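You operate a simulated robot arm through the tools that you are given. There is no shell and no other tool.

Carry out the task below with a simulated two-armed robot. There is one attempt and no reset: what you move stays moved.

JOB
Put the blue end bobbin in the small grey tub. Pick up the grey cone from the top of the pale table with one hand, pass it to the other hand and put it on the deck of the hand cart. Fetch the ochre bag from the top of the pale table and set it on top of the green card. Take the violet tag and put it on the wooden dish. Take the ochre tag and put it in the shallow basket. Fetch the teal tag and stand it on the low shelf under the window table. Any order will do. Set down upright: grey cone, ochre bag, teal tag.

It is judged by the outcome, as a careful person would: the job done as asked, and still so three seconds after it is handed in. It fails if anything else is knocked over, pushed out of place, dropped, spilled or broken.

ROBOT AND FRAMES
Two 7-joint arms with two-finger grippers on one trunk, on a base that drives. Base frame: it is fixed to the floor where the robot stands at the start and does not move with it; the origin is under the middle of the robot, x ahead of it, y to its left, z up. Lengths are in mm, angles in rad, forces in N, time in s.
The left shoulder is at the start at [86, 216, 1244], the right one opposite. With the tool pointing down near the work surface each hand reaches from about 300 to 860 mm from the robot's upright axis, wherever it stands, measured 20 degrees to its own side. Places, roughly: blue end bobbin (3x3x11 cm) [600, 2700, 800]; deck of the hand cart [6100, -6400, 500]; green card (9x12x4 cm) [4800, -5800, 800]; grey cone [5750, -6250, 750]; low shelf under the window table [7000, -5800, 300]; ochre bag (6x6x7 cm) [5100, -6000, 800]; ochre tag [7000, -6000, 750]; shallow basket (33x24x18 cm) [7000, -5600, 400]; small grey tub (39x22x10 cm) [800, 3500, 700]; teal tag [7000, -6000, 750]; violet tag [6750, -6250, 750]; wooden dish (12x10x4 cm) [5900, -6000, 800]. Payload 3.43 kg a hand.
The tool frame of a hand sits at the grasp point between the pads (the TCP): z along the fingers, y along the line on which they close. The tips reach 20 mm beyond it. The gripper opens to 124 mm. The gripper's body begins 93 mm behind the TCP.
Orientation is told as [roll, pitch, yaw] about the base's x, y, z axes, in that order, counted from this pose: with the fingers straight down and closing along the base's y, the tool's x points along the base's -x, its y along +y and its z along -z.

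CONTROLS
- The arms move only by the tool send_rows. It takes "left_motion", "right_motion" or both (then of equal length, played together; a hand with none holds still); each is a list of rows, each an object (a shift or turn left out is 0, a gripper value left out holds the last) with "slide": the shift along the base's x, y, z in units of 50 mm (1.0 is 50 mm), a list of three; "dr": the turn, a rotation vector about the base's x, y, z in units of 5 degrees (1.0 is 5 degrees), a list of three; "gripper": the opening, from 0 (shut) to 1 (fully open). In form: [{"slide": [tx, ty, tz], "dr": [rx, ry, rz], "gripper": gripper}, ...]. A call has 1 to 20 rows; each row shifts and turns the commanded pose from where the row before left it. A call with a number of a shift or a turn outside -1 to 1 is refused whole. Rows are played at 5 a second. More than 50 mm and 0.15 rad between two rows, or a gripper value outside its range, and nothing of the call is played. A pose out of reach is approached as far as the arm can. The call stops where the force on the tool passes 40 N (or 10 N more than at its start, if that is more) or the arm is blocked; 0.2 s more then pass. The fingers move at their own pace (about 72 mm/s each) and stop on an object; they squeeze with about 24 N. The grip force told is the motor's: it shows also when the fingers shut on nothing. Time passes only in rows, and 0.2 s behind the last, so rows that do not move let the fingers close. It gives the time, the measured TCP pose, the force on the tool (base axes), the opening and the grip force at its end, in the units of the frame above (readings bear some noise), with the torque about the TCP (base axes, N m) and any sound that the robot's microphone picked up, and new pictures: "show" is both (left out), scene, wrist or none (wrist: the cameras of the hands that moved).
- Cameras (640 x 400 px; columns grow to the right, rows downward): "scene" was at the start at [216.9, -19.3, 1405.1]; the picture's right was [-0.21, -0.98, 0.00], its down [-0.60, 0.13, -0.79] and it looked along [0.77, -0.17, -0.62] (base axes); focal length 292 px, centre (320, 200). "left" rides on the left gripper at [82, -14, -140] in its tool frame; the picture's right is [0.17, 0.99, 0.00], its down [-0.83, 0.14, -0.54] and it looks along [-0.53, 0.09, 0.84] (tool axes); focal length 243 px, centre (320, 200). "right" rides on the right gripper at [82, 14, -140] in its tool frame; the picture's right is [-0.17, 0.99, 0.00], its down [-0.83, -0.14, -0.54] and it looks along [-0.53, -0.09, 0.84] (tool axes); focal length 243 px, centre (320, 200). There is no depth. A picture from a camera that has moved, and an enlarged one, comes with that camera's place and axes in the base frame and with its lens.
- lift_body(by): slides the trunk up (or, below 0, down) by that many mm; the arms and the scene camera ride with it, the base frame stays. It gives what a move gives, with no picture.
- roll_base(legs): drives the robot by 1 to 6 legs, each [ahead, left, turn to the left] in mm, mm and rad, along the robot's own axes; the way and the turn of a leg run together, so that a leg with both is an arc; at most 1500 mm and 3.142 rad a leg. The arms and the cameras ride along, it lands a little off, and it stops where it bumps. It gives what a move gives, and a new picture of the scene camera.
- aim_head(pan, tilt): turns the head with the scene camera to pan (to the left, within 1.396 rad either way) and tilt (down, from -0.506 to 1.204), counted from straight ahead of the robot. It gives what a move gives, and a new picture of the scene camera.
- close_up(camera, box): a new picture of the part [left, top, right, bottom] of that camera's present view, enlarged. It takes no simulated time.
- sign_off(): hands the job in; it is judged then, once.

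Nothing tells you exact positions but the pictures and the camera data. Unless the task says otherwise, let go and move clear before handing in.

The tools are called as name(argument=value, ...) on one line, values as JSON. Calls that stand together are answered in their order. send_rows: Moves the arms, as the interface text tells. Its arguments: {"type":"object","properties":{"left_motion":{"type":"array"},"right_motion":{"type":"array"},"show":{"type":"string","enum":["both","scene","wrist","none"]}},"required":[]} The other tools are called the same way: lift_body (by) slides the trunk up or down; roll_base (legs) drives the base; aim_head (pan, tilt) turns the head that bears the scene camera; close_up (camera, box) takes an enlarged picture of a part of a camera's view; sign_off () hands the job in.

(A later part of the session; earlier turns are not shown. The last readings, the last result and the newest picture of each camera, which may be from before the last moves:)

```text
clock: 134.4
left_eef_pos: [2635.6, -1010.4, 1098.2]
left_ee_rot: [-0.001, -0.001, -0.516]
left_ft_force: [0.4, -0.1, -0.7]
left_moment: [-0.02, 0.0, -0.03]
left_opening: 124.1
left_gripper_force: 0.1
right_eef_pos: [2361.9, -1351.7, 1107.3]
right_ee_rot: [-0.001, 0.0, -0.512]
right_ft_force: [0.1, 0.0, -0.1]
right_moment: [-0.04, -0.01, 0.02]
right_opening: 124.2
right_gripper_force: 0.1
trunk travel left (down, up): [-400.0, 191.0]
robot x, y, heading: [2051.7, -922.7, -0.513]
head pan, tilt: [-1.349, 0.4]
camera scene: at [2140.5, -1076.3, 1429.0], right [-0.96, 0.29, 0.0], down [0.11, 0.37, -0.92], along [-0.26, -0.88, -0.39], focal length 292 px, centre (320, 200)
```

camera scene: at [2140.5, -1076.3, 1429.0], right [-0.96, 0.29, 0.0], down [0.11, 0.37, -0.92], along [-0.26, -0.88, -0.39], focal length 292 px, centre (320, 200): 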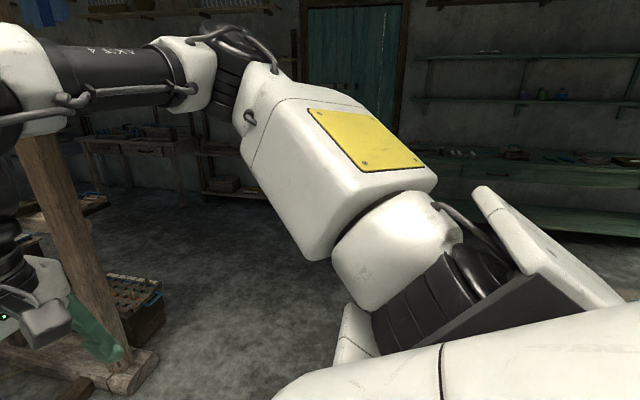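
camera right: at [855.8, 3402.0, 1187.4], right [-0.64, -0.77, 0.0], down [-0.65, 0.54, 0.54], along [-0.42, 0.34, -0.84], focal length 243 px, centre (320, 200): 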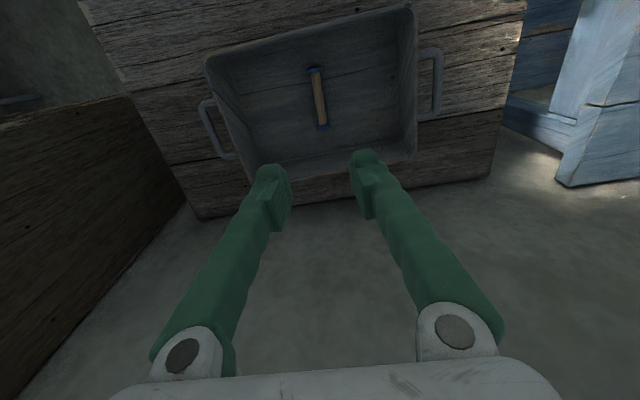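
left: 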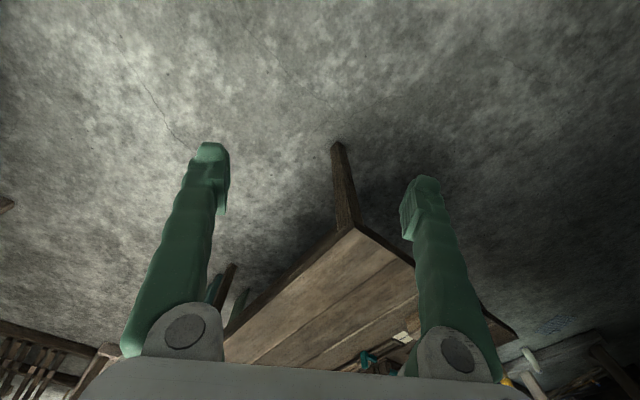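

The floor to the right of the loom looks clear. I strafe right about 2 m into the corridor between loom and right wall.

roll_base(legs=[[0, -1000, 0]])

roll_base(legs=[[0, -950, 0]])

aim_head(pan=0.0, tilt=0.35)

```text
clock: 141.4
left_eef_pos: [2423.1, -1421.3, 1098.9]
left_ee_rot: [0.001, -0.002, -0.504]
left_ft_force: [-0.6, 0.3, 0.2]
left_moment: [0.03, -0.08, -0.02]
left_opening: 124.1
left_gripper_force: 0.0
right_eef_pos: [2151.5, -1765.3, 1108.1]
right_ee_rot: [0.004, 0.0, -0.5]
right_ft_force: [-0.4, 0.4, -0.2]
right_moment: [0.01, -0.03, -0.03]
right_opening: 123.9
right_gripper_force: 0.0
trunk travel left (down, up): [-400.0, 191.0]
robot x, y, heading: [1841.8, -1341.0, -0.501]
head pan, tilt: [-1.349, 0.4]
stopped in leg 1: the robot was blocked; the commanded pose is now the measured one
camera scene: at [1928.3, -1494.8, 1429.0], right [-0.96, 0.28, 0.0], down [0.11, 0.38, -0.92], along [-0.25, -0.88, -0.39], focal length 292 px, centre (320, 200)
```

scene: 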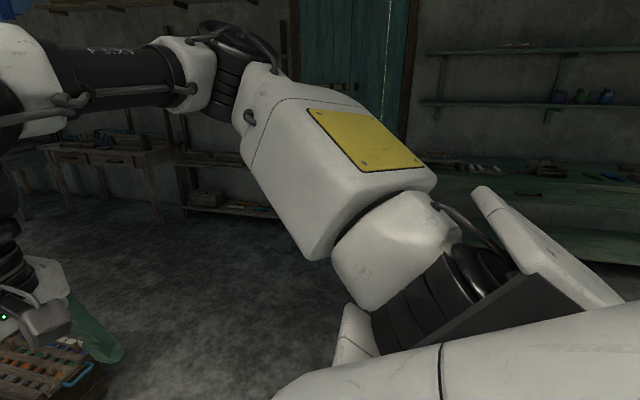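

```text
clock: 142.3
left_eef_pos: [2425.9, -1420.7, 1096.7]
left_ee_rot: [0.0, -0.001, -0.504]
left_ft_force: [-0.3, 0.4, 0.4]
left_moment: [0.02, 0.01, 0.03]
left_opening: 124.1
left_gripper_force: 0.1
right_eef_pos: [2155.9, -1764.7, 1106.8]
right_ee_rot: [-0.001, 0.001, -0.499]
right_ft_force: [0.5, 0.3, 0.0]
right_moment: [0.01, -0.02, 0.01]
right_opening: 123.6
right_gripper_force: 0.0
trunk travel left (down, up): [-400.0, 191.0]
robot x, y, heading: [1835.0, -1338.2, -0.498]
head pan, tilt: [-1.349, 0.4]
stopped in leg 1: the robot was blocked; the commanded pose is now the measured one
camera scene: at [1931.7, -1492.2, 1429.0], right [-0.96, 0.28, 0.0], down [0.11, 0.37, -0.92], along [-0.25, -0.89, -0.39], focal length 292 px, centre (320, 200)
```

scene: 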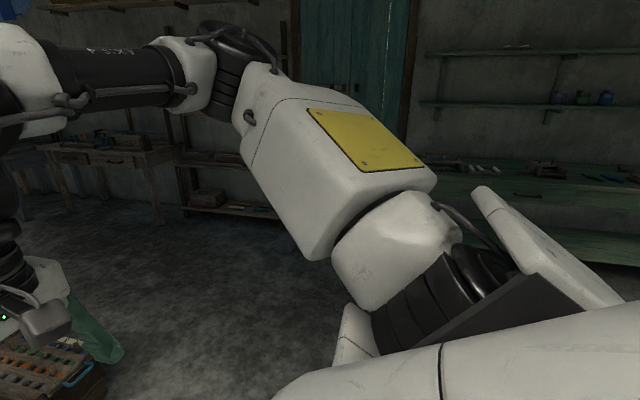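

```text
clock: 143.8
left_eef_pos: [2427.0, -1420.9, 1097.6]
left_ee_rot: [0.0, 0.002, -0.504]
left_ft_force: [0.7, 0.7, 0.8]
left_moment: [0.02, 0.03, 0.0]
left_opening: 124.0
left_gripper_force: 0.1
right_eef_pos: [2155.7, -1764.6, 1106.4]
right_ee_rot: [-0.002, 0.002, -0.5]
right_ft_force: [0.5, 0.1, -0.2]
right_moment: [-0.02, 0.02, 0.03]
right_opening: 124.1
right_gripper_force: 0.0
trunk travel left (down, up): [-400.0, 191.0]
robot x, y, heading: [1837.5, -1336.3, -0.503]
head pan, tilt: [0.0, 0.351]
camera scene: at [2038.7, -1448.2, 1433.6], right [-0.48, -0.88, 0.0], down [-0.3, 0.17, -0.94], along [0.82, -0.45, -0.34], focal length 292 px, centre (320, 200)
```

scene: 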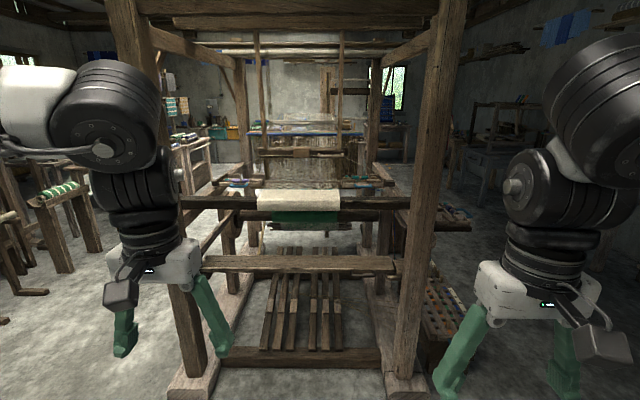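

The base was stopped by something on the right after about 470 mm. I look down on that side before moving again.

aim_head(pan=-1.39, tilt=0.95)

aim_head(pan=-0.6, tilt=0.9)

```text
clock: 145.3
left_eef_pos: [2426.3, -1419.2, 1097.2]
left_ee_rot: [-0.001, 0.0, -0.504]
left_ft_force: [0.6, -0.6, -0.4]
left_moment: [0.01, 0.01, 0.0]
left_opening: 123.9
left_gripper_force: 0.0
right_eef_pos: [2155.2, -1764.7, 1107.5]
right_ee_rot: [-0.002, 0.001, -0.5]
right_ft_force: [-0.4, -0.7, -1.1]
right_moment: [0.0, 0.0, 0.0]
right_opening: 123.7
right_gripper_force: 0.1
trunk travel left (down, up): [-400.0, 191.0]
robot x, y, heading: [1837.8, -1342.7, -0.506]
head pan, tilt: [-1.389, 0.949]
camera scene: at [1934.2, -1472.4, 1382.4], right [-0.95, 0.31, 0.0], down [0.26, 0.77, -0.58], along [-0.18, -0.55, -0.81], focal length 292 px, centre (320, 200)
```

scene: 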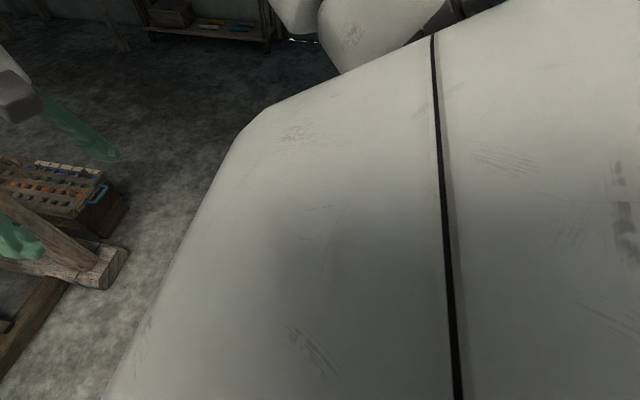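

```text
clock: 146.5
left_eef_pos: [2426.0, -1420.2, 1097.5]
left_ee_rot: [0.0, 0.0, -0.505]
left_ft_force: [-0.1, 0.0, 0.1]
left_moment: [-0.01, 0.0, -0.01]
left_opening: 123.8
left_gripper_force: 0.0
right_eef_pos: [2156.1, -1763.8, 1106.8]
right_ee_rot: [0.0, -0.001, -0.5]
right_ft_force: [-0.2, -0.6, 0.0]
right_moment: [0.01, -0.01, -0.03]
right_opening: 123.9
right_gripper_force: 0.1
trunk travel left (down, up): [-400.0, 191.0]
robot x, y, heading: [1842.2, -1341.3, -0.501]
head pan, tilt: [-0.6, 0.901]
camera scene: at [1991.1, -1470.8, 1386.0], right [-0.89, -0.45, 0.0], down [-0.35, 0.7, -0.62], along [0.28, -0.55, -0.78], focal length 292 px, centre (320, 200)
```

scene: 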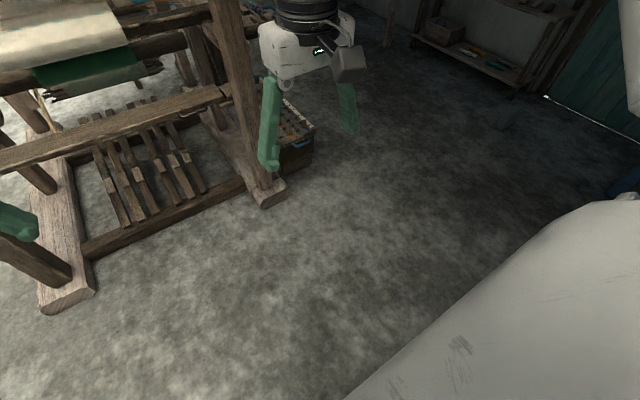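

Ahead and front-right are clear; the block must be the end of the wheel table behind my right elbow. I go 330 mm forward (loom is still over 900 mm off) and then strafe right.

roll_base(legs=[[330, 0, -0.02]])

roll_base(legs=[[0, -800, 0]])

```text
clock: 149.1
left_eef_pos: [2713.2, -1596.4, 1097.8]
left_ee_rot: [-0.001, -0.001, -0.527]
left_ft_force: [0.1, 0.0, -0.9]
left_moment: [-0.04, -0.01, -0.01]
left_opening: 124.0
left_gripper_force: 0.1
right_eef_pos: [2434.1, -1934.9, 1107.4]
right_ee_rot: [0.0, 0.0, -0.521]
right_ft_force: [-0.9, -1.1, 0.1]
right_moment: [-0.01, 0.01, -0.01]
right_opening: 124.1
right_gripper_force: 0.0
trunk travel left (down, up): [-400.0, 191.0]
robot x, y, heading: [2129.6, -1499.0, -0.523]
head pan, tilt: [-0.6, 0.901]
camera scene: at [2276.9, -1636.8, 1386.1], right [-0.9, -0.43, 0.0], down [-0.34, 0.71, -0.62], along [0.27, -0.56, -0.78], focal length 292 px, centre (320, 200)
```

scene: 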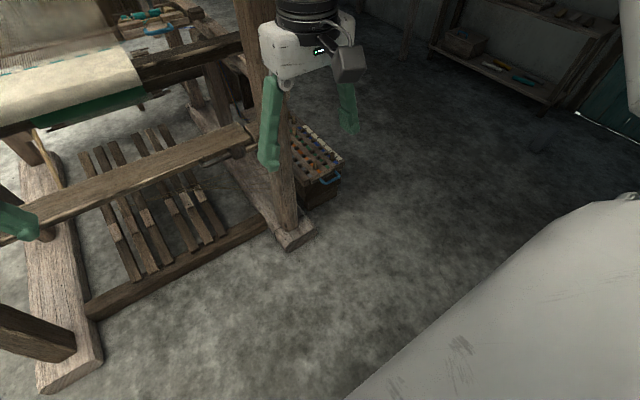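

```text
clock: 160.0
left_eef_pos: [2325.1, -2274.8, 1097.6]
left_ee_rot: [0.0, 0.0, -0.508]
left_ft_force: [-0.2, 0.0, -0.1]
left_moment: [0.0, -0.04, 0.03]
left_opening: 123.9
left_gripper_force: 0.0
right_eef_pos: [2053.5, -2616.9, 1109.1]
right_ee_rot: [0.001, -0.001, -0.502]
right_ft_force: [-0.3, 0.1, -0.1]
right_moment: [-0.03, 0.0, -0.01]
right_opening: 124.3
right_gripper_force: 0.1
trunk travel left (down, up): [-400.0, 191.0]
robot x, y, heading: [1738.4, -2192.3, -0.504]
head pan, tilt: [-0.6, 0.901]
camera scene: at [1890.3, -2322.7, 1386.0], right [-0.89, -0.45, 0.0], down [-0.35, 0.7, -0.62], along [0.28, -0.56, -0.78], focal length 292 px, centre (320, 200)
```

scene: 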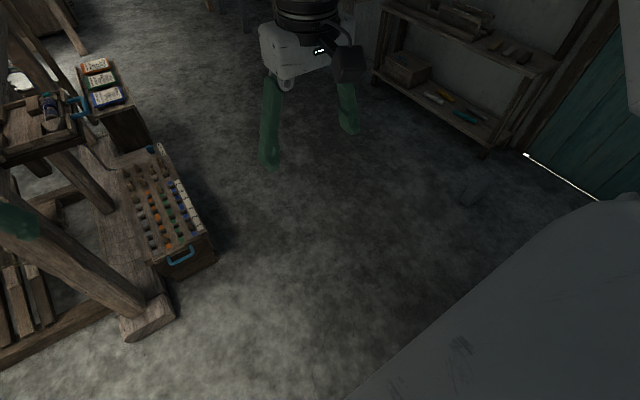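

I'm past the wheel table now, with the loom and its crate to my front-left. I strafe another 700 mm right, then drive along the corridor.

roll_base(legs=[[0, -700, -0.02]])

aim_head(pan=0.0, tilt=0.4)

```text
clock: 169.9
left_eef_pos: [1974.8, -2903.7, 1098.0]
left_ee_rot: [0.001, 0.001, -0.522]
left_ft_force: [0.5, 1.1, 0.0]
left_moment: [-0.03, -0.02, 0.0]
left_opening: 123.8
left_gripper_force: 0.1
right_eef_pos: [1697.5, -3243.8, 1107.8]
right_ee_rot: [0.0, 0.001, -0.517]
right_ft_force: [-0.5, -0.1, 0.2]
right_moment: [-0.01, -0.03, 0.0]
right_opening: 124.0
right_gripper_force: 0.0
trunk travel left (down, up): [-400.0, 191.0]
robot x, y, heading: [1389.0, -2815.2, -0.517]
head pan, tilt: [-0.6, 0.901]
camera scene: at [1538.3, -2947.0, 1386.0], right [-0.9, -0.44, 0.0], down [-0.34, 0.71, -0.62], along [0.27, -0.56, -0.78], focal length 292 px, centre (320, 200)
```

scene: 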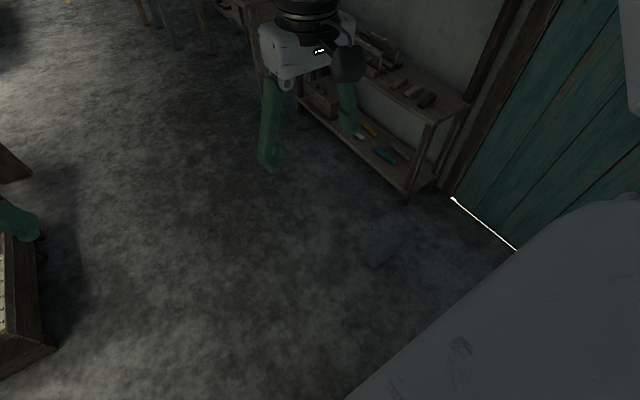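

```text
clock: 170.9
left_eef_pos: [1973.3, -2904.2, 1096.6]
left_ee_rot: [-0.002, 0.0, -0.523]
left_ft_force: [-0.3, -0.6, 0.6]
left_moment: [0.0, -0.02, -0.02]
left_opening: 124.1
left_gripper_force: 0.1
right_eef_pos: [1698.4, -3243.4, 1108.5]
right_ee_rot: [0.001, 0.001, -0.515]
right_ft_force: [0.7, -0.3, 0.3]
right_moment: [0.01, 0.0, -0.01]
right_opening: 123.8
right_gripper_force: 0.1
trunk travel left (down, up): [-400.0, 191.0]
robot x, y, heading: [1388.4, -2811.4, -0.52]
head pan, tilt: [0.0, 0.4]
camera scene: at [1585.7, -2925.2, 1429.0], right [-0.5, -0.87, 0.0], down [-0.34, 0.19, -0.92], along [0.8, -0.46, -0.39], focal length 292 px, centre (320, 200)
```

scene: 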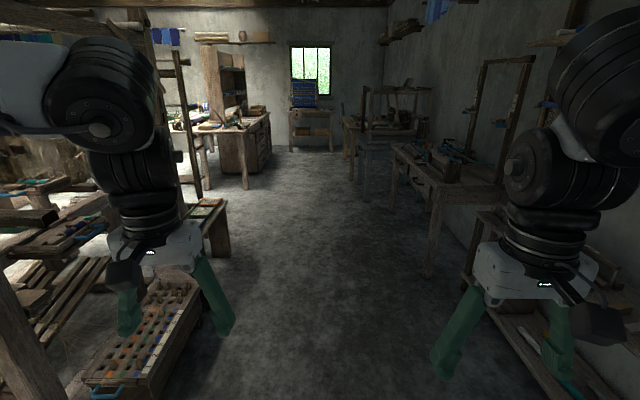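

The corridor ahead is clear, with tables along the right wall and a window with its table at the far end. I zoom in to identify the tables.

close_up(camera="scene", box=[180, 40, 500, 240])

close_up(camera="scene", box=[280, 80, 440, 180])

```text
2.00 times, centred on (340, 140) of scene
camera zoom: at [1585.7, -2925.2, 1429.0], right [-0.5, -0.87, 0.0], down [-0.34, 0.19, -0.92], along [0.8, -0.46, -0.39], focal length 584 px, centre (280, 320)
```

zoom: 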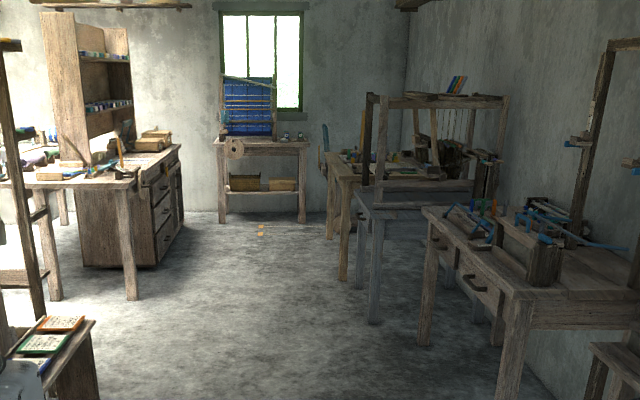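

```text
4.00 times, centred on (360, 130) of scene
camera zoom: at [1585.7, -2925.2, 1429.0], right [-0.5, -0.87, 0.0], down [-0.34, 0.19, -0.92], along [0.8, -0.46, -0.39], focal length 1167 px, centre (160, 480)
```

zoom: 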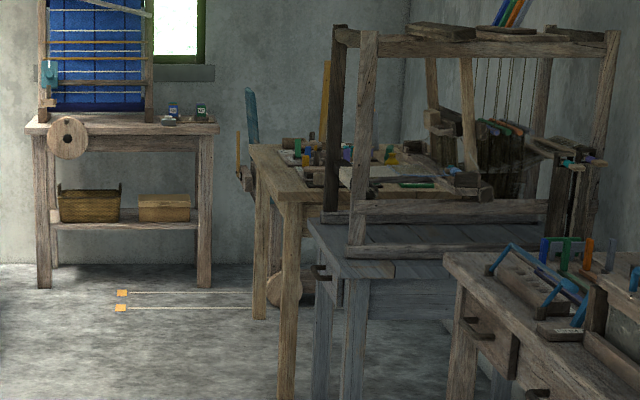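

I can see the window table (blue frame on top, baskets on its low shelf) and the pale table just before it on the right. I drive about 3 m ahead along the corridor.

roll_base(legs=[[1500, 30, -0.005], [1400, 30, 0]])

aim_head(pan=-0.2, tilt=0.4)

```text
refused: leg 1 is longer than a leg can be; nothing moved
```

```text
clock: 171.6
left_eef_pos: [1974.0, -2904.7, 1098.1]
left_ee_rot: [-0.001, 0.001, -0.522]
left_ft_force: [-0.4, -0.8, 0.5]
left_moment: [0.0, 0.01, -0.03]
left_opening: 124.1
left_gripper_force: 0.1
right_eef_pos: [1696.8, -3242.6, 1108.6]
right_ee_rot: [-0.001, 0.0, -0.516]
right_ft_force: [0.6, -0.1, 0.4]
right_moment: [0.01, -0.01, 0.02]
right_opening: 123.8
right_gripper_force: 0.0
trunk travel left (down, up): [-400.0, 191.0]
robot x, y, heading: [1392.1, -2813.1, -0.517]
head pan, tilt: [-0.201, 0.4]
camera scene: at [1575.0, -2940.2, 1429.0], right [-0.66, -0.75, 0.0], down [-0.29, 0.26, -0.92], along [0.69, -0.61, -0.39], focal length 292 px, centre (320, 200)
```

scene: 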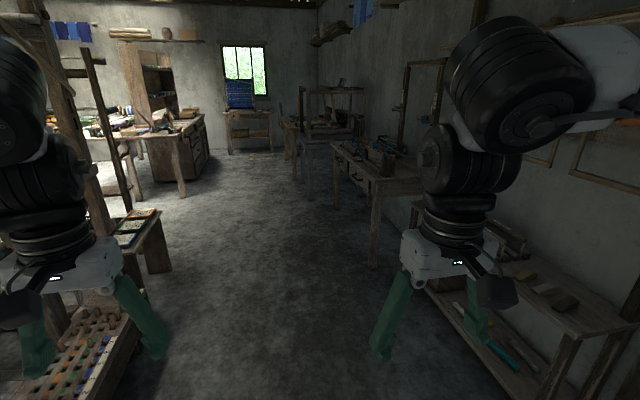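

roll_base(legs=[[1450, 20, -0.005], [1450, 20, 0]])

close_up(camera="scene", box=[220, 60, 540, 260])

```text
clock: 189.0
left_eef_pos: [4442.9, -4392.8, 1097.9]
left_ee_rot: [0.001, -0.001, -0.552]
left_ft_force: [0.0, -0.1, 0.6]
left_moment: [0.02, 0.0, 0.0]
left_opening: 123.8
left_gripper_force: 0.0
right_eef_pos: [4155.6, -4723.4, 1108.2]
right_ee_rot: [0.0, 0.0, -0.549]
right_ft_force: [-0.6, 0.4, -0.2]
right_moment: [0.03, 0.02, 0.0]
right_opening: 123.9
right_gripper_force: 0.1
trunk travel left (down, up): [-400.0, 191.0]
robot x, y, heading: [3861.3, -4283.3, -0.554]
head pan, tilt: [-0.201, 0.4]
camera scene: at [4043.0, -4416.4, 1429.1], right [-0.68, -0.73, 0.0], down [-0.28, 0.27, -0.92], along [0.67, -0.63, -0.39], focal length 292 px, centre (320, 200)
```

scene: 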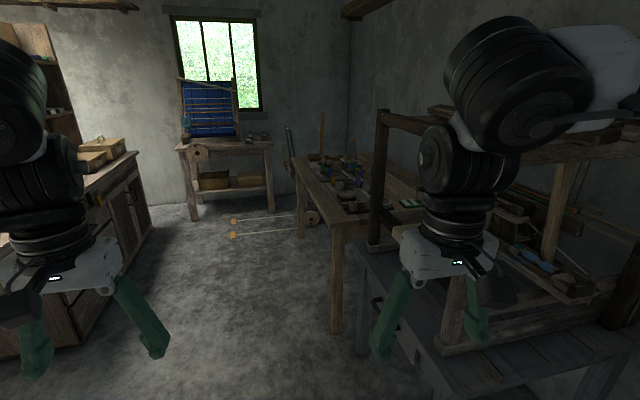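

```text
2.00 times, centred on (380, 160) of scene
camera zoom: at [4043.0, -4416.4, 1429.1], right [-0.68, -0.73, 0.0], down [-0.28, 0.27, -0.92], along [0.67, -0.63, -0.39], focal length 584 px, centre (200, 280)
```

zoom: 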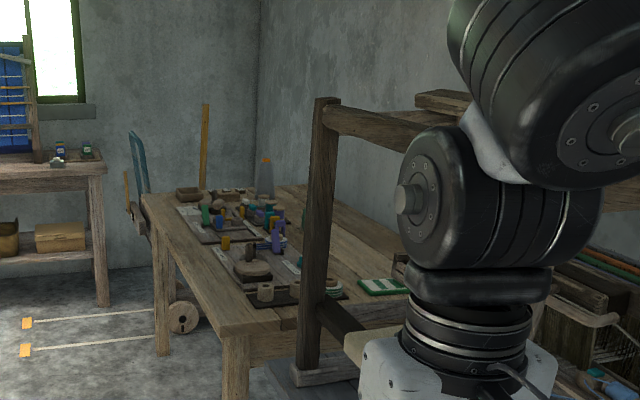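

The pale table is now ahead-right with the green card near its near end and the cone at the far end. Before getting close I look down to judge my own base size.

aim_head(pan=0.0, tilt=1.2)

aim_head(pan=-0.35, tilt=0.5)

close_up(camera="scene", box=[160, 40, 420, 210])

```text
clock: 190.1
left_eef_pos: [4442.7, -4392.9, 1097.7]
left_ee_rot: [0.0, 0.0, -0.552]
left_ft_force: [-0.2, -0.1, 0.0]
left_moment: [-0.02, -0.01, 0.0]
left_opening: 124.2
left_gripper_force: 0.0
right_eef_pos: [4155.8, -4723.4, 1107.3]
right_ee_rot: [0.001, -0.002, -0.548]
right_ft_force: [0.4, -0.1, -0.5]
right_moment: [-0.02, -0.02, -0.01]
right_opening: 124.0
right_gripper_force: 0.0
trunk travel left (down, up): [-400.0, 191.0]
robot x, y, heading: [3861.6, -4284.0, -0.544]
head pan, tilt: [0.0, 1.201]
camera scene: at [4023.2, -4382.6, 1366.2], right [-0.52, -0.85, 0.0], down [-0.79, 0.49, -0.36], along [0.31, -0.19, -0.93], focal length 292 px, centre (320, 200)
```

scene: 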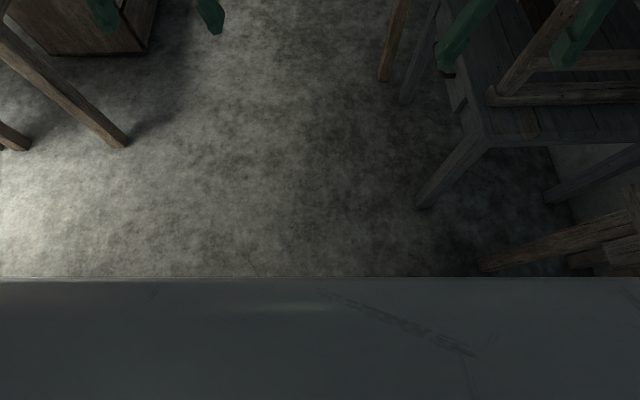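

```text
clock: 191.2
left_eef_pos: [4443.1, -4393.6, 1098.8]
left_ee_rot: [0.0, 0.0, -0.553]
left_ft_force: [-0.4, -0.6, -0.4]
left_moment: [0.04, -0.02, 0.02]
left_opening: 124.2
left_gripper_force: 0.1
right_eef_pos: [4154.6, -4723.2, 1108.6]
right_ee_rot: [-0.002, -0.001, -0.547]
right_ft_force: [-0.7, -0.8, 0.7]
right_moment: [0.02, -0.01, 0.0]
right_opening: 124.1
right_gripper_force: 0.0
trunk travel left (down, up): [-400.0, 191.0]
robot x, y, heading: [3863.8, -4282.9, -0.547]
head pan, tilt: [-0.351, 0.499]
camera scene: at [4032.0, -4424.6, 1419.8], right [-0.78, -0.62, 0.0], down [-0.3, 0.38, -0.88], along [0.54, -0.69, -0.48], focal length 292 px, centre (320, 200)
```

scene: 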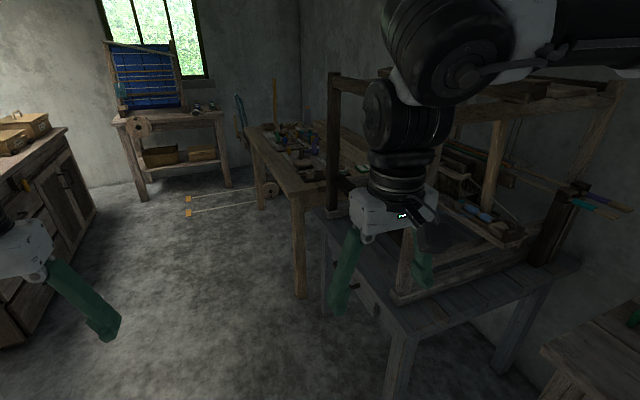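

```text
2.35 times, centred on (290, 125) of scene
camera zoom: at [4032.0, -4424.6, 1419.8], right [-0.78, -0.62, 0.0], down [-0.3, 0.38, -0.88], along [0.54, -0.69, -0.48], focal length 687 px, centre (391, 376)
```

zoom: 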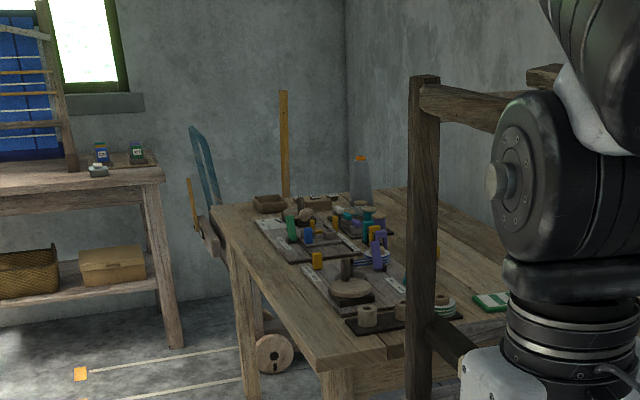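

I see two thin lines with ochre ends on the floor near the cart; I need to know whether they are objects. I zoom in on them and on the window table.

close_up(camera="scene", box=[170, 160, 310, 245])

close_up(camera="scene", box=[90, 50, 250, 150])

close_up(camera="scene", box=[225, 90, 385, 190])

```text
4.57 times, centred on (240, 202) of scene
camera zoom: at [4032.0, -4424.6, 1419.8], right [-0.78, -0.62, 0.0], down [-0.3, 0.38, -0.88], along [0.54, -0.69, -0.48], focal length 1334 px, centre (686, 189)
```

zoom: 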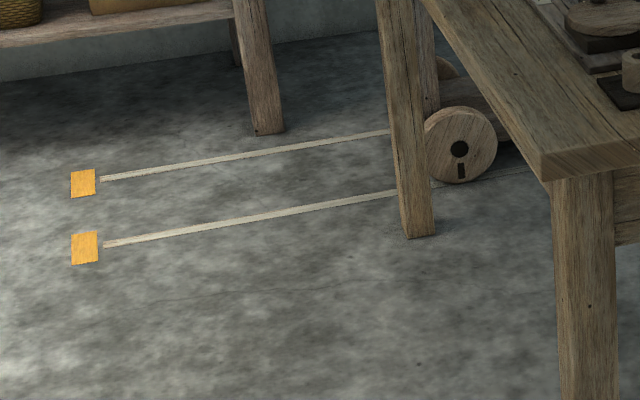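

```text
4.00 times, centred on (170, 100) of scene
camera zoom: at [4032.0, -4424.6, 1419.8], right [-0.78, -0.62, 0.0], down [-0.3, 0.38, -0.88], along [0.54, -0.69, -0.48], focal length 1167 px, centre (920, 600)
```

zoom: 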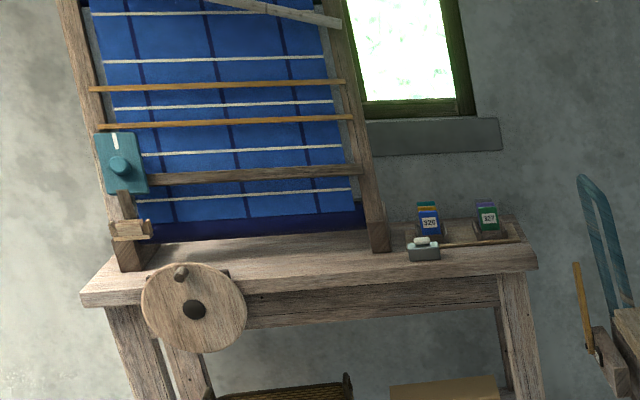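

```text
4.00 times, centred on (305, 140) of scene
camera zoom: at [4032.0, -4424.6, 1419.8], right [-0.78, -0.62, 0.0], down [-0.3, 0.38, -0.88], along [0.54, -0.69, -0.48], focal length 1167 px, centre (380, 440)
```

zoom: 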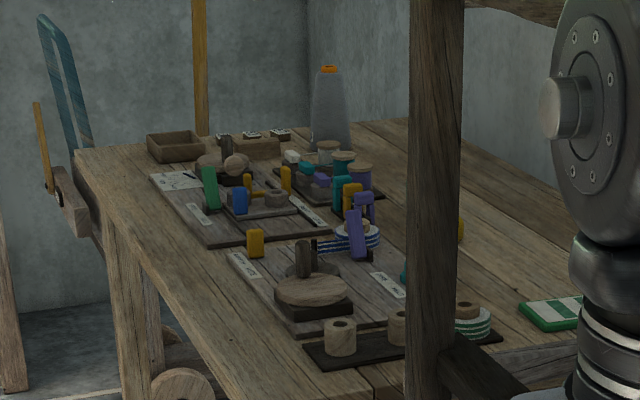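

The lines are just painted floor marks. On the window table stand two small card holders with the tags; the dish is the small rectangular tray at the pale table's far-left corner and the grey cone stands at its far end. I drive on towards the window table, keeping mid-corridor.

roll_base(legs=[[1350, 170, 0.02], [1000, 130, 0]])

aim_head(pan=-0.2, tilt=0.5)

aim_head(pan=-0.9, tilt=0.5)

```text
clock: 205.6
left_eef_pos: [6615.0, -5347.5, 1097.2]
left_ee_rot: [-0.001, -0.001, -0.544]
left_ft_force: [-0.2, -0.1, -0.1]
left_moment: [0.0, 0.0, -0.01]
left_opening: 124.0
left_gripper_force: 0.1
right_eef_pos: [6330.8, -5679.7, 1107.2]
right_ee_rot: [0.001, -0.001, -0.541]
right_ft_force: [-0.6, 0.0, 0.3]
right_moment: [-0.01, -0.01, 0.0]
right_opening: 123.8
right_gripper_force: 0.0
trunk travel left (down, up): [-400.0, 191.0]
robot x, y, heading: [6033.4, -5244.2, -0.543]
head pan, tilt: [-0.351, 0.499]
camera scene: at [6203.7, -5382.6, 1419.9], right [-0.78, -0.63, 0.0], down [-0.3, 0.37, -0.88], along [0.55, -0.68, -0.48], focal length 292 px, centre (320, 200)
```

scene: 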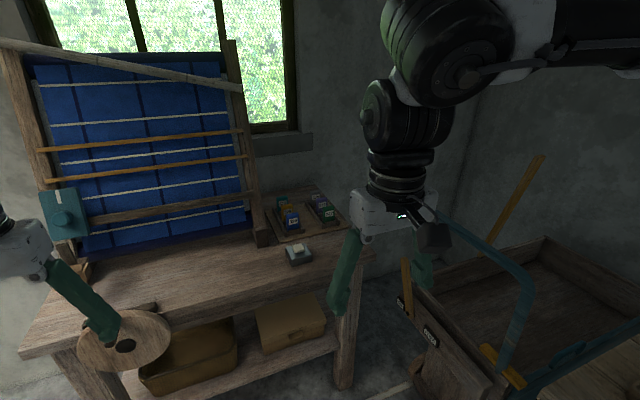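

```text
clock: 206.3
left_eef_pos: [6614.8, -5348.7, 1097.0]
left_ee_rot: [0.001, 0.001, -0.545]
left_ft_force: [0.3, -0.1, 0.7]
left_moment: [0.01, -0.02, 0.01]
left_opening: 124.1
left_gripper_force: 0.1
right_eef_pos: [6330.5, -5681.4, 1107.6]
right_ee_rot: [0.0, 0.002, -0.54]
right_ft_force: [0.3, 0.1, -0.8]
right_moment: [-0.05, 0.01, 0.02]
right_opening: 124.1
right_gripper_force: 0.1
trunk travel left (down, up): [-400.0, 191.0]
robot x, y, heading: [6034.0, -5241.5, -0.54]
head pan, tilt: [-0.201, 0.499]
camera scene: at [6214.0, -5373.5, 1419.9], right [-0.68, -0.74, 0.0], down [-0.35, 0.32, -0.88], along [0.65, -0.59, -0.48], focal length 292 px, centre (320, 200)
```

scene: 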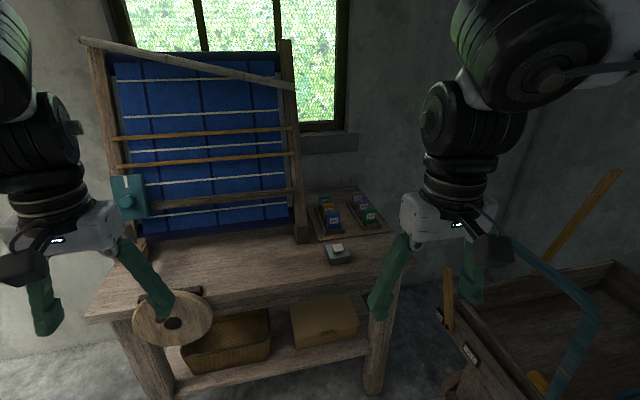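

```text
clock: 207.3
left_eef_pos: [6614.0, -5349.2, 1097.5]
left_ee_rot: [0.001, 0.001, -0.544]
left_ft_force: [0.4, 0.1, -0.3]
left_moment: [0.0, 0.01, 0.0]
left_opening: 124.2
left_gripper_force: 0.2
right_eef_pos: [6330.1, -5680.1, 1108.4]
right_ee_rot: [0.0, 0.002, -0.541]
right_ft_force: [-0.5, -0.9, 0.2]
right_moment: [0.0, -0.01, -0.02]
right_opening: 123.9
right_gripper_force: 0.0
trunk travel left (down, up): [-400.0, 191.0]
robot x, y, heading: [6032.7, -5239.2, -0.537]
head pan, tilt: [-0.901, 0.499]
camera scene: at [6158.6, -5402.1, 1419.9], right [-0.99, -0.13, 0.0], down [-0.06, 0.47, -0.88], along [0.11, -0.87, -0.48], focal length 292 px, centre (320, 200)
```

scene: 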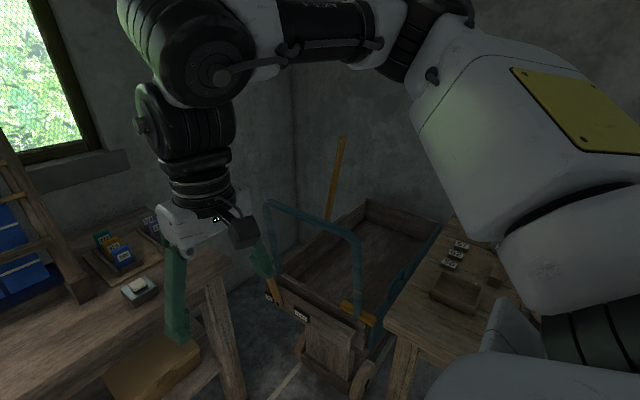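

I'm now near the window table: two slotted holders with coloured tags stand at its right part, and the hand cart is to the right. I zoom in on the holders, shelf, and cart.

aim_head(pan=-0.2, tilt=0.6)

close_up(camera="scene", box=[290, 130, 410, 205])

close_up(camera="scene", box=[90, 190, 410, 390])

```text
clock: 208.4
left_eef_pos: [6614.5, -5347.7, 1097.4]
left_ee_rot: [0.002, -0.001, -0.544]
left_ft_force: [-0.5, 1.0, -0.4]
left_moment: [0.02, -0.02, 0.05]
left_opening: 124.1
left_gripper_force: 0.1
right_eef_pos: [6330.2, -5681.0, 1107.4]
right_ee_rot: [0.001, 0.001, -0.54]
right_ft_force: [0.0, 0.6, -0.1]
right_moment: [-0.01, -0.01, -0.01]
right_opening: 123.8
right_gripper_force: 0.2
trunk travel left (down, up): [-400.0, 191.0]
robot x, y, heading: [6031.1, -5244.7, -0.542]
head pan, tilt: [-0.201, 0.6]
camera scene: at [6211.9, -5371.7, 1410.8], right [-0.68, -0.74, 0.0], down [-0.42, 0.38, -0.83], along [0.61, -0.56, -0.56], focal length 292 px, centre (320, 200)
```

scene: 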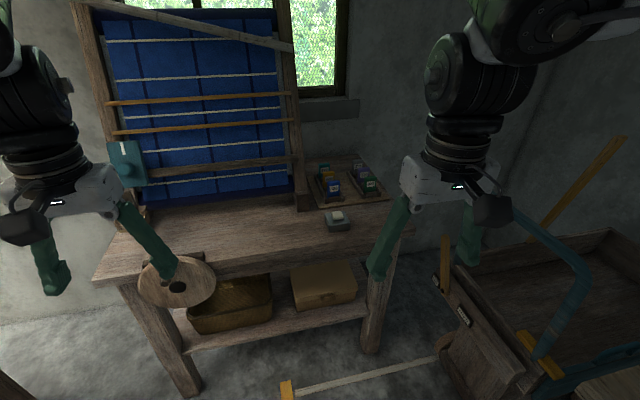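

```text
5.33 times, centred on (350, 168) of scene
camera zoom: at [6211.9, -5371.7, 1410.8], right [-0.68, -0.74, 0.0], down [-0.42, 0.38, -0.83], along [0.61, -0.56, -0.56], focal length 1556 px, centre (160, 373)
```

zoom: 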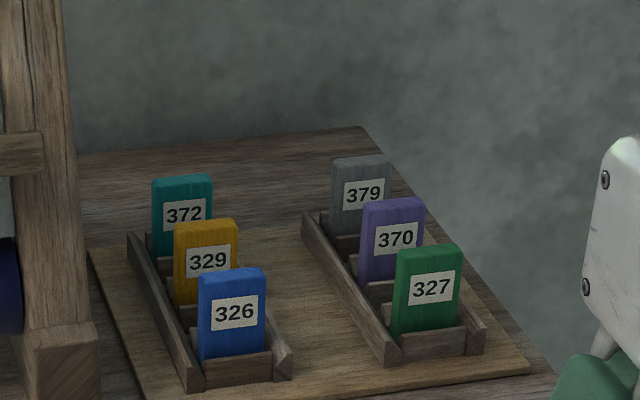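

```text
2.00 times, centred on (250, 290) of scene
camera zoom: at [6211.9, -5371.7, 1410.8], right [-0.68, -0.74, 0.0], down [-0.42, 0.38, -0.83], along [0.61, -0.56, -0.56], focal length 584 px, centre (460, 20)
```

zoom: 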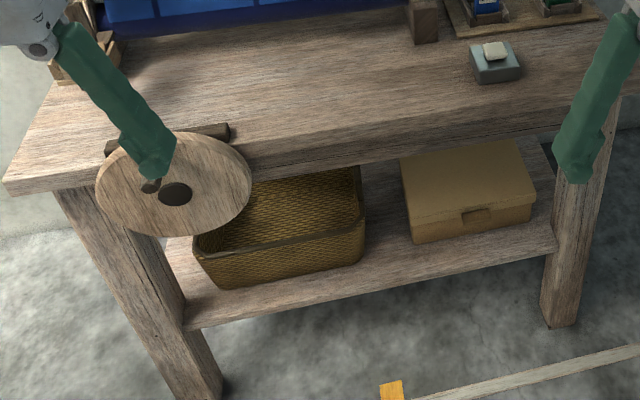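

The tags are clearly visible: left rack has blue 326, ochre 329, teal 372 front-to-back; right rack has green 327, violet 370, grey 379. Tags are spaced about 70 mm along my heading and stand across it, so closing sideways works. I pull the left hand back a bit (the blue frame is in front of it) and move closer.

send_rows(left_motion=[{"slide": [-0.64, 0.39, 0]}, {"slide": [-0.64, 0.39, 0]}, {"slide": [0, 0, 0]}], show="none")

roll_base(legs=[[380, -60, 0.014]])

aim_head(pan=-0.3, tilt=0.8)

```text
clock: 209.2
left_eef_pos: [6566.0, -5319.7, 1097.8]
left_ee_rot: [0.001, -0.001, -0.544]
left_ft_force: [-0.5, -0.7, -0.4]
left_moment: [0.01, 0.01, -0.03]
left_opening: 124.1
left_gripper_force: 0.0
left hand out of reach, approached as far as the arm can: row 2
right_eef_pos: [6331.0, -5680.9, 1107.4]
right_ee_rot: [0.0, 0.001, -0.539]
right_ft_force: [0.1, 0.2, -0.6]
right_moment: [0.02, 0.01, 0.0]
right_opening: 123.9
right_gripper_force: 0.0
trunk travel left (down, up): [-400.0, 191.0]
robot x, y, heading: [6035.1, -5239.9, -0.546]
head pan, tilt: [-0.201, 0.6]
```

```text
clock: 212.0
left_eef_pos: [6858.1, -5557.3, 1098.0]
left_ee_rot: [-0.002, -0.001, -0.535]
left_ft_force: [0.0, 0.0, -0.8]
left_moment: [-0.02, 0.0, -0.05]
left_opening: 123.9
left_gripper_force: 0.1
right_eef_pos: [6624.7, -5920.0, 1107.6]
right_ee_rot: [0.0, 0.0, -0.529]
right_ft_force: [0.0, 0.3, 0.0]
right_moment: [0.02, 0.01, 0.02]
right_opening: 123.7
right_gripper_force: 0.0
trunk travel left (down, up): [-400.0, 191.0]
robot x, y, heading: [6327.0, -5485.5, -0.531]
head pan, tilt: [-0.201, 0.6]
camera scene: at [6504.3, -5612.8, 1410.9], right [-0.67, -0.74, 0.0], down [-0.42, 0.38, -0.83], along [0.61, -0.55, -0.56], focal length 292 px, centre (320, 200)
```

scene: 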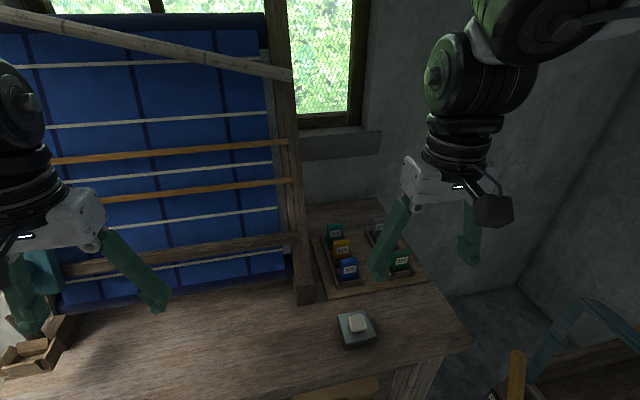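

```text
clock: 212.8
left_eef_pos: [6857.8, -5558.4, 1097.7]
left_ee_rot: [0.0, -0.001, -0.535]
left_ft_force: [0.5, 0.2, -0.1]
left_moment: [-0.02, 0.02, 0.0]
left_opening: 124.3
left_gripper_force: 0.0
right_eef_pos: [6625.6, -5921.2, 1108.1]
right_ee_rot: [0.001, 0.004, -0.531]
right_ft_force: [0.0, -0.3, -1.1]
right_moment: [0.0, 0.0, 0.02]
right_opening: 124.0
right_gripper_force: 0.2
trunk travel left (down, up): [-400.0, 191.0]
robot x, y, heading: [6322.9, -5485.7, -0.536]
head pan, tilt: [-0.3, 0.799]
camera scene: at [6493.8, -5613.9, 1393.9], right [-0.74, -0.67, 0.0], down [-0.48, 0.53, -0.7], along [0.47, -0.52, -0.72], focal length 292 px, centre (320, 200)
```

scene: 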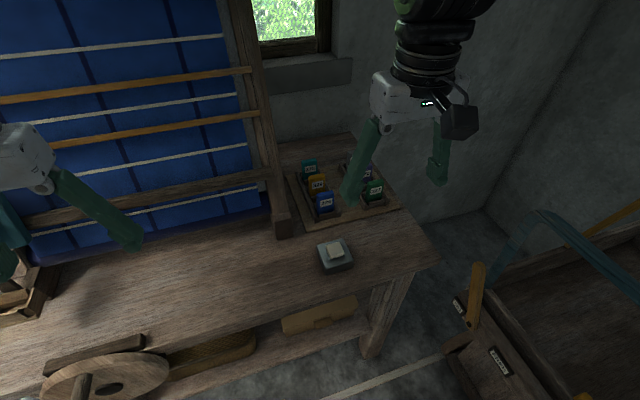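

I'm about 8.2 m along and the tags are within view of the right wrist camera. I take close-ups of both cameras to triangulate the tags.

close_up(camera="right", box=[160, 100, 480, 300])

close_up(camera="scene", box=[280, 150, 400, 225])

```text
2.00 times, centred on (320, 200) of right
camera zoom: at [6563.3, -5868.0, 1247.1], right [0.64, 0.77, 0.0], down [0.65, -0.54, 0.54], along [0.41, -0.35, -0.84], focal length 485 px, centre (320, 200)
```

zoom: 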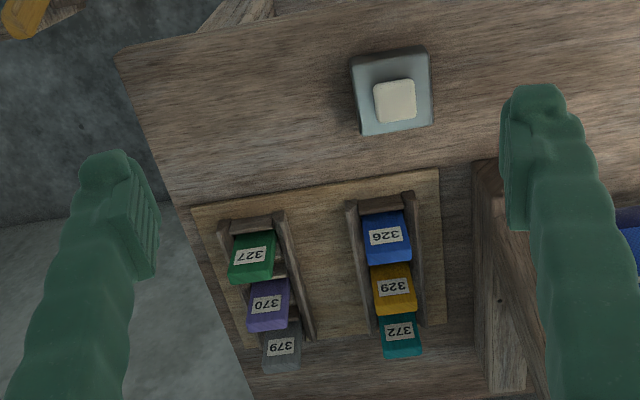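

```text
5.33 times, centred on (340, 188) of scene
camera zoom: at [6493.8, -5613.9, 1393.9], right [-0.74, -0.67, 0.0], down [-0.48, 0.53, -0.7], along [0.47, -0.52, -0.72], focal length 1556 px, centre (213, 267)
```

zoom: 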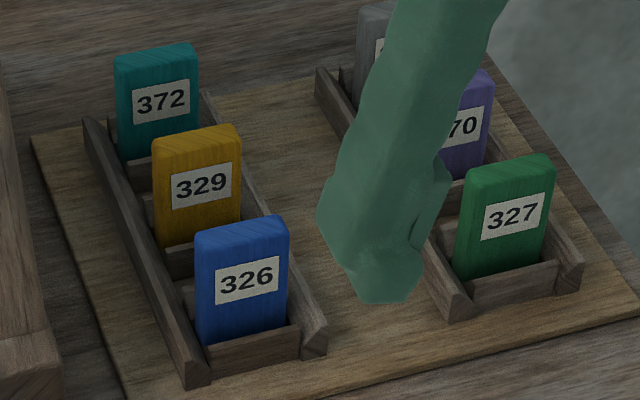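

Triangulated tag fronts: ochre ≈(6897, −6044), teal ≈(6952, −6073), violet ≈(6828, −6167), tops near z 875, about 45 mm wide. I move the right hand forward over the ochre tag while tilting it 45° forward, so the same grip can later reach under the table.

send_rows(right_motion=[{"slide": [0.604, -0.273, -0.2], "dr": [-0.508, -0.861, 0], "gripper": 0.6}, {"slide": [0.604, -0.273, -0.2], "dr": [-0.508, -0.861, 0]}, {"slide": [0.604, -0.273, -0.2], "dr": [-0.508, -0.861, 0]}, {"slide": [0.604, -0.273, -0.3], "dr": [-0.508, -0.861, 0]}, {"slide": [0.604, -0.273, -0.3], "dr": [-0.508, -0.861, 0]}, {"slide": [0.604, -0.273, -0.4], "dr": [-0.508, -0.861, 0]}, {"slide": [0.604, -0.273, -0.4], "dr": [-0.508, -0.861, 0]}, {"slide": [0.604, -0.273, -0.45], "dr": [-0.508, -0.861, 0]}, {"slide": [0.604, -0.273, -0.45], "dr": [-0.508, -0.861, 0]}, {"slide": [0, 0, 0]}])

```text
clock: 215.0
left_eef_pos: [6859.0, -5558.0, 1098.0]
left_ee_rot: [0.002, -0.002, -0.537]
left_ft_force: [-1.0, 0.9, -0.3]
left_moment: [-0.01, 0.02, -0.02]
left_opening: 124.1
left_gripper_force: 0.1
right_eef_pos: [6898.0, -6044.6, 962.4]
right_ee_rot: [-0.003, -0.785, -0.53]
right_ft_force: [0.1, -0.4, 0.2]
right_moment: [0.01, 0.0, -0.02]
right_opening: 74.7
right_gripper_force: 0.1
trunk travel left (down, up): [-400.0, 191.0]
robot x, y, heading: [6324.7, -5482.8, -0.533]
head pan, tilt: [-0.3, 0.799]
camera scene: at [6493.0, -5613.1, 1394.1], right [-0.74, -0.67, 0.0], down [-0.48, 0.53, -0.7], along [0.47, -0.52, -0.72], focal length 292 px, centre (320, 200)
camera right: at [6770.4, -5953.2, 1003.8], right [0.6, 0.79, 0.12], down [0.11, -0.22, 0.97], along [0.79, -0.57, -0.22], focal length 243 px, centre (320, 200)
```

scene: 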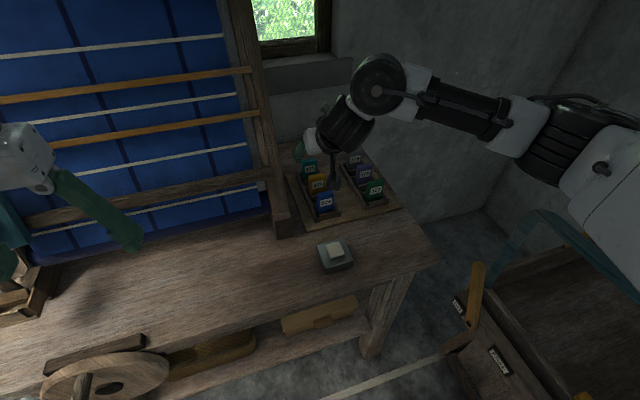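
right: 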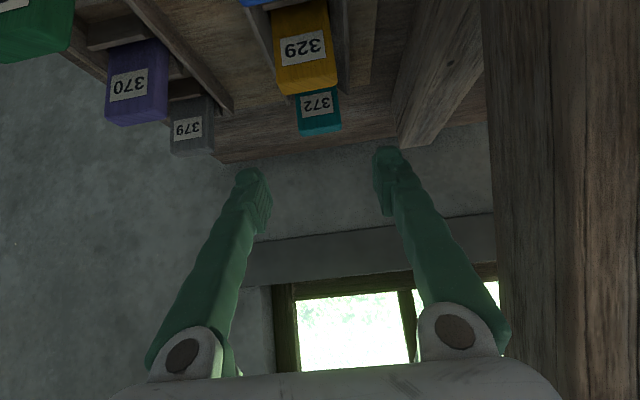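

The hand is directly above the ochre tag, tilted 45°. I descend about 110 mm so the fingers straddle it.

send_rows(right_motion=[{"slide": [0, 0, -0.5]}, {"slide": [0, 0, -0.5]}, {"slide": [0, 0, -0.5]}, {"slide": [0, 0, -0.4]}, {"slide": [0, 0, 0]}])

close_up(camera="scene", box=[260, 130, 400, 230])

```text
clock: 216.2
left_eef_pos: [6858.7, -5558.3, 1099.5]
left_ee_rot: [0.001, -0.001, -0.536]
left_ft_force: [-0.5, 0.0, -0.7]
left_moment: [0.02, 0.02, -0.02]
left_opening: 123.9
left_gripper_force: 0.1
right_eef_pos: [6898.9, -6044.1, 868.2]
right_ee_rot: [-0.003, -0.784, -0.531]
right_ft_force: [-0.5, 0.0, 0.4]
right_moment: [-0.01, 0.0, 0.02]
right_opening: 74.3
right_gripper_force: 0.1
trunk travel left (down, up): [-400.0, 191.0]
robot x, y, heading: [6325.3, -5485.9, -0.537]
head pan, tilt: [-0.3, 0.799]
camera scene: at [6493.4, -5613.4, 1394.0], right [-0.74, -0.67, 0.0], down [-0.48, 0.53, -0.7], along [0.47, -0.52, -0.72], focal length 292 px, centre (320, 200)
camera right: at [6771.1, -5952.5, 909.0], right [0.6, 0.79, 0.12], down [0.11, -0.22, 0.97], along [0.79, -0.57, -0.22], focal length 243 px, centre (320, 200)
```

scene: 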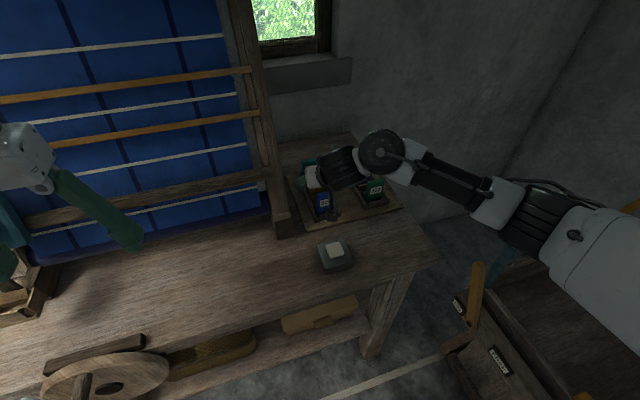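
right: 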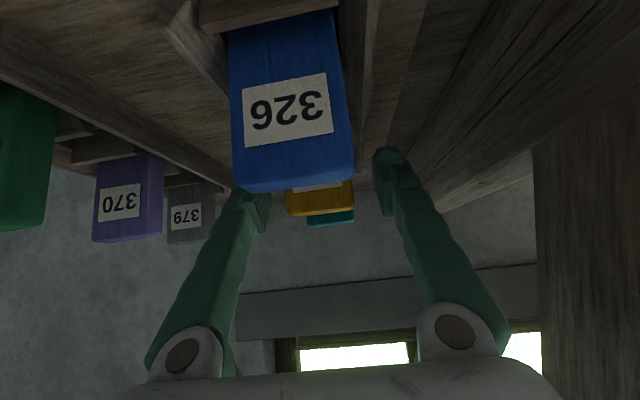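

```text
4.00 times, centred on (330, 180) of scene
camera zoom: at [6493.4, -5613.4, 1394.0], right [-0.74, -0.67, 0.0], down [-0.48, 0.53, -0.7], along [0.47, -0.52, -0.72], focal length 1167 px, centre (280, 280)
```

zoom: 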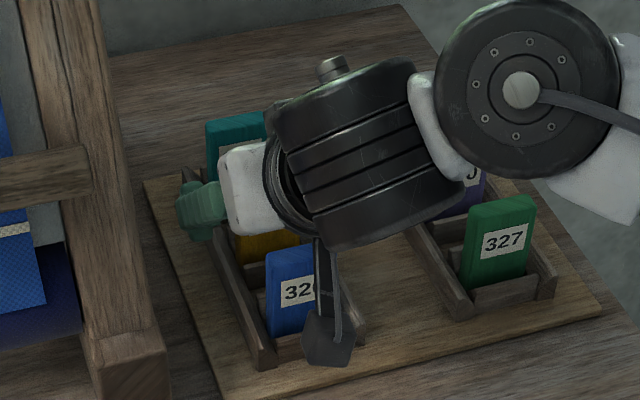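

The fingers are symmetric around the ochre tag. I lower the last 18 mm and close.

send_rows(right_motion=[{"slide": [0, 0, -0.2]}, {"slide": [0, 0, -0.16]}, {"slide": [0, 0, 0], "gripper": 0.3}, {"slide": [0, 0, 0], "gripper": 0.2}, {"slide": [0, 0, 0], "gripper": 0.0}, {"slide": [0, 0, 0]}, {"slide": [0, 0, 0]}])

```text
clock: 217.8
left_eef_pos: [6856.9, -5557.3, 1098.1]
left_ee_rot: [0.002, -0.003, -0.536]
left_ft_force: [-1.3, -0.5, -0.4]
left_moment: [-0.02, 0.02, 0.0]
left_opening: 124.0
left_gripper_force: 0.0
right_eef_pos: [6898.1, -6042.9, 854.0]
right_ee_rot: [0.001, -0.788, -0.531]
right_ft_force: [1.2, -0.9, 14.3]
right_moment: [-0.03, 0.01, 0.02]
right_opening: 42.3
right_gripper_force: 23.8
trunk travel left (down, up): [-400.0, 191.0]
robot x, y, heading: [6324.4, -5485.6, -0.535]
head pan, tilt: [-0.3, 0.799]
camera scene: at [6492.2, -5612.6, 1394.3], right [-0.74, -0.67, 0.0], down [-0.48, 0.53, -0.7], along [0.47, -0.52, -0.72], focal length 292 px, centre (320, 200)
camera right: at [6770.2, -5952.2, 893.5], right [0.6, 0.79, 0.12], down [0.1, -0.22, 0.97], along [0.79, -0.57, -0.22], focal length 243 px, centre (320, 200)
```

scene: 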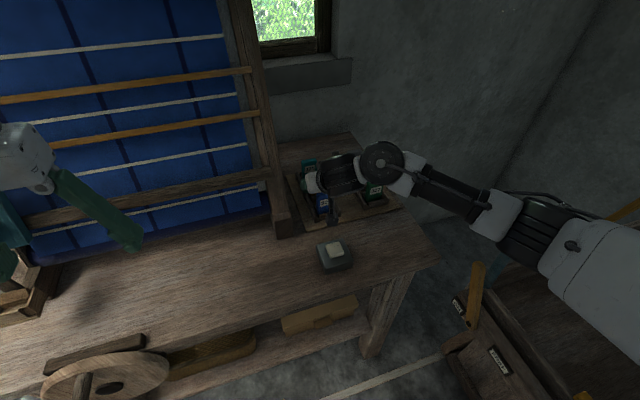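
right: 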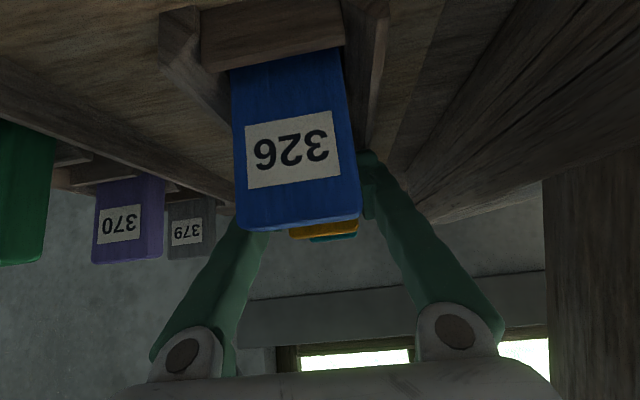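

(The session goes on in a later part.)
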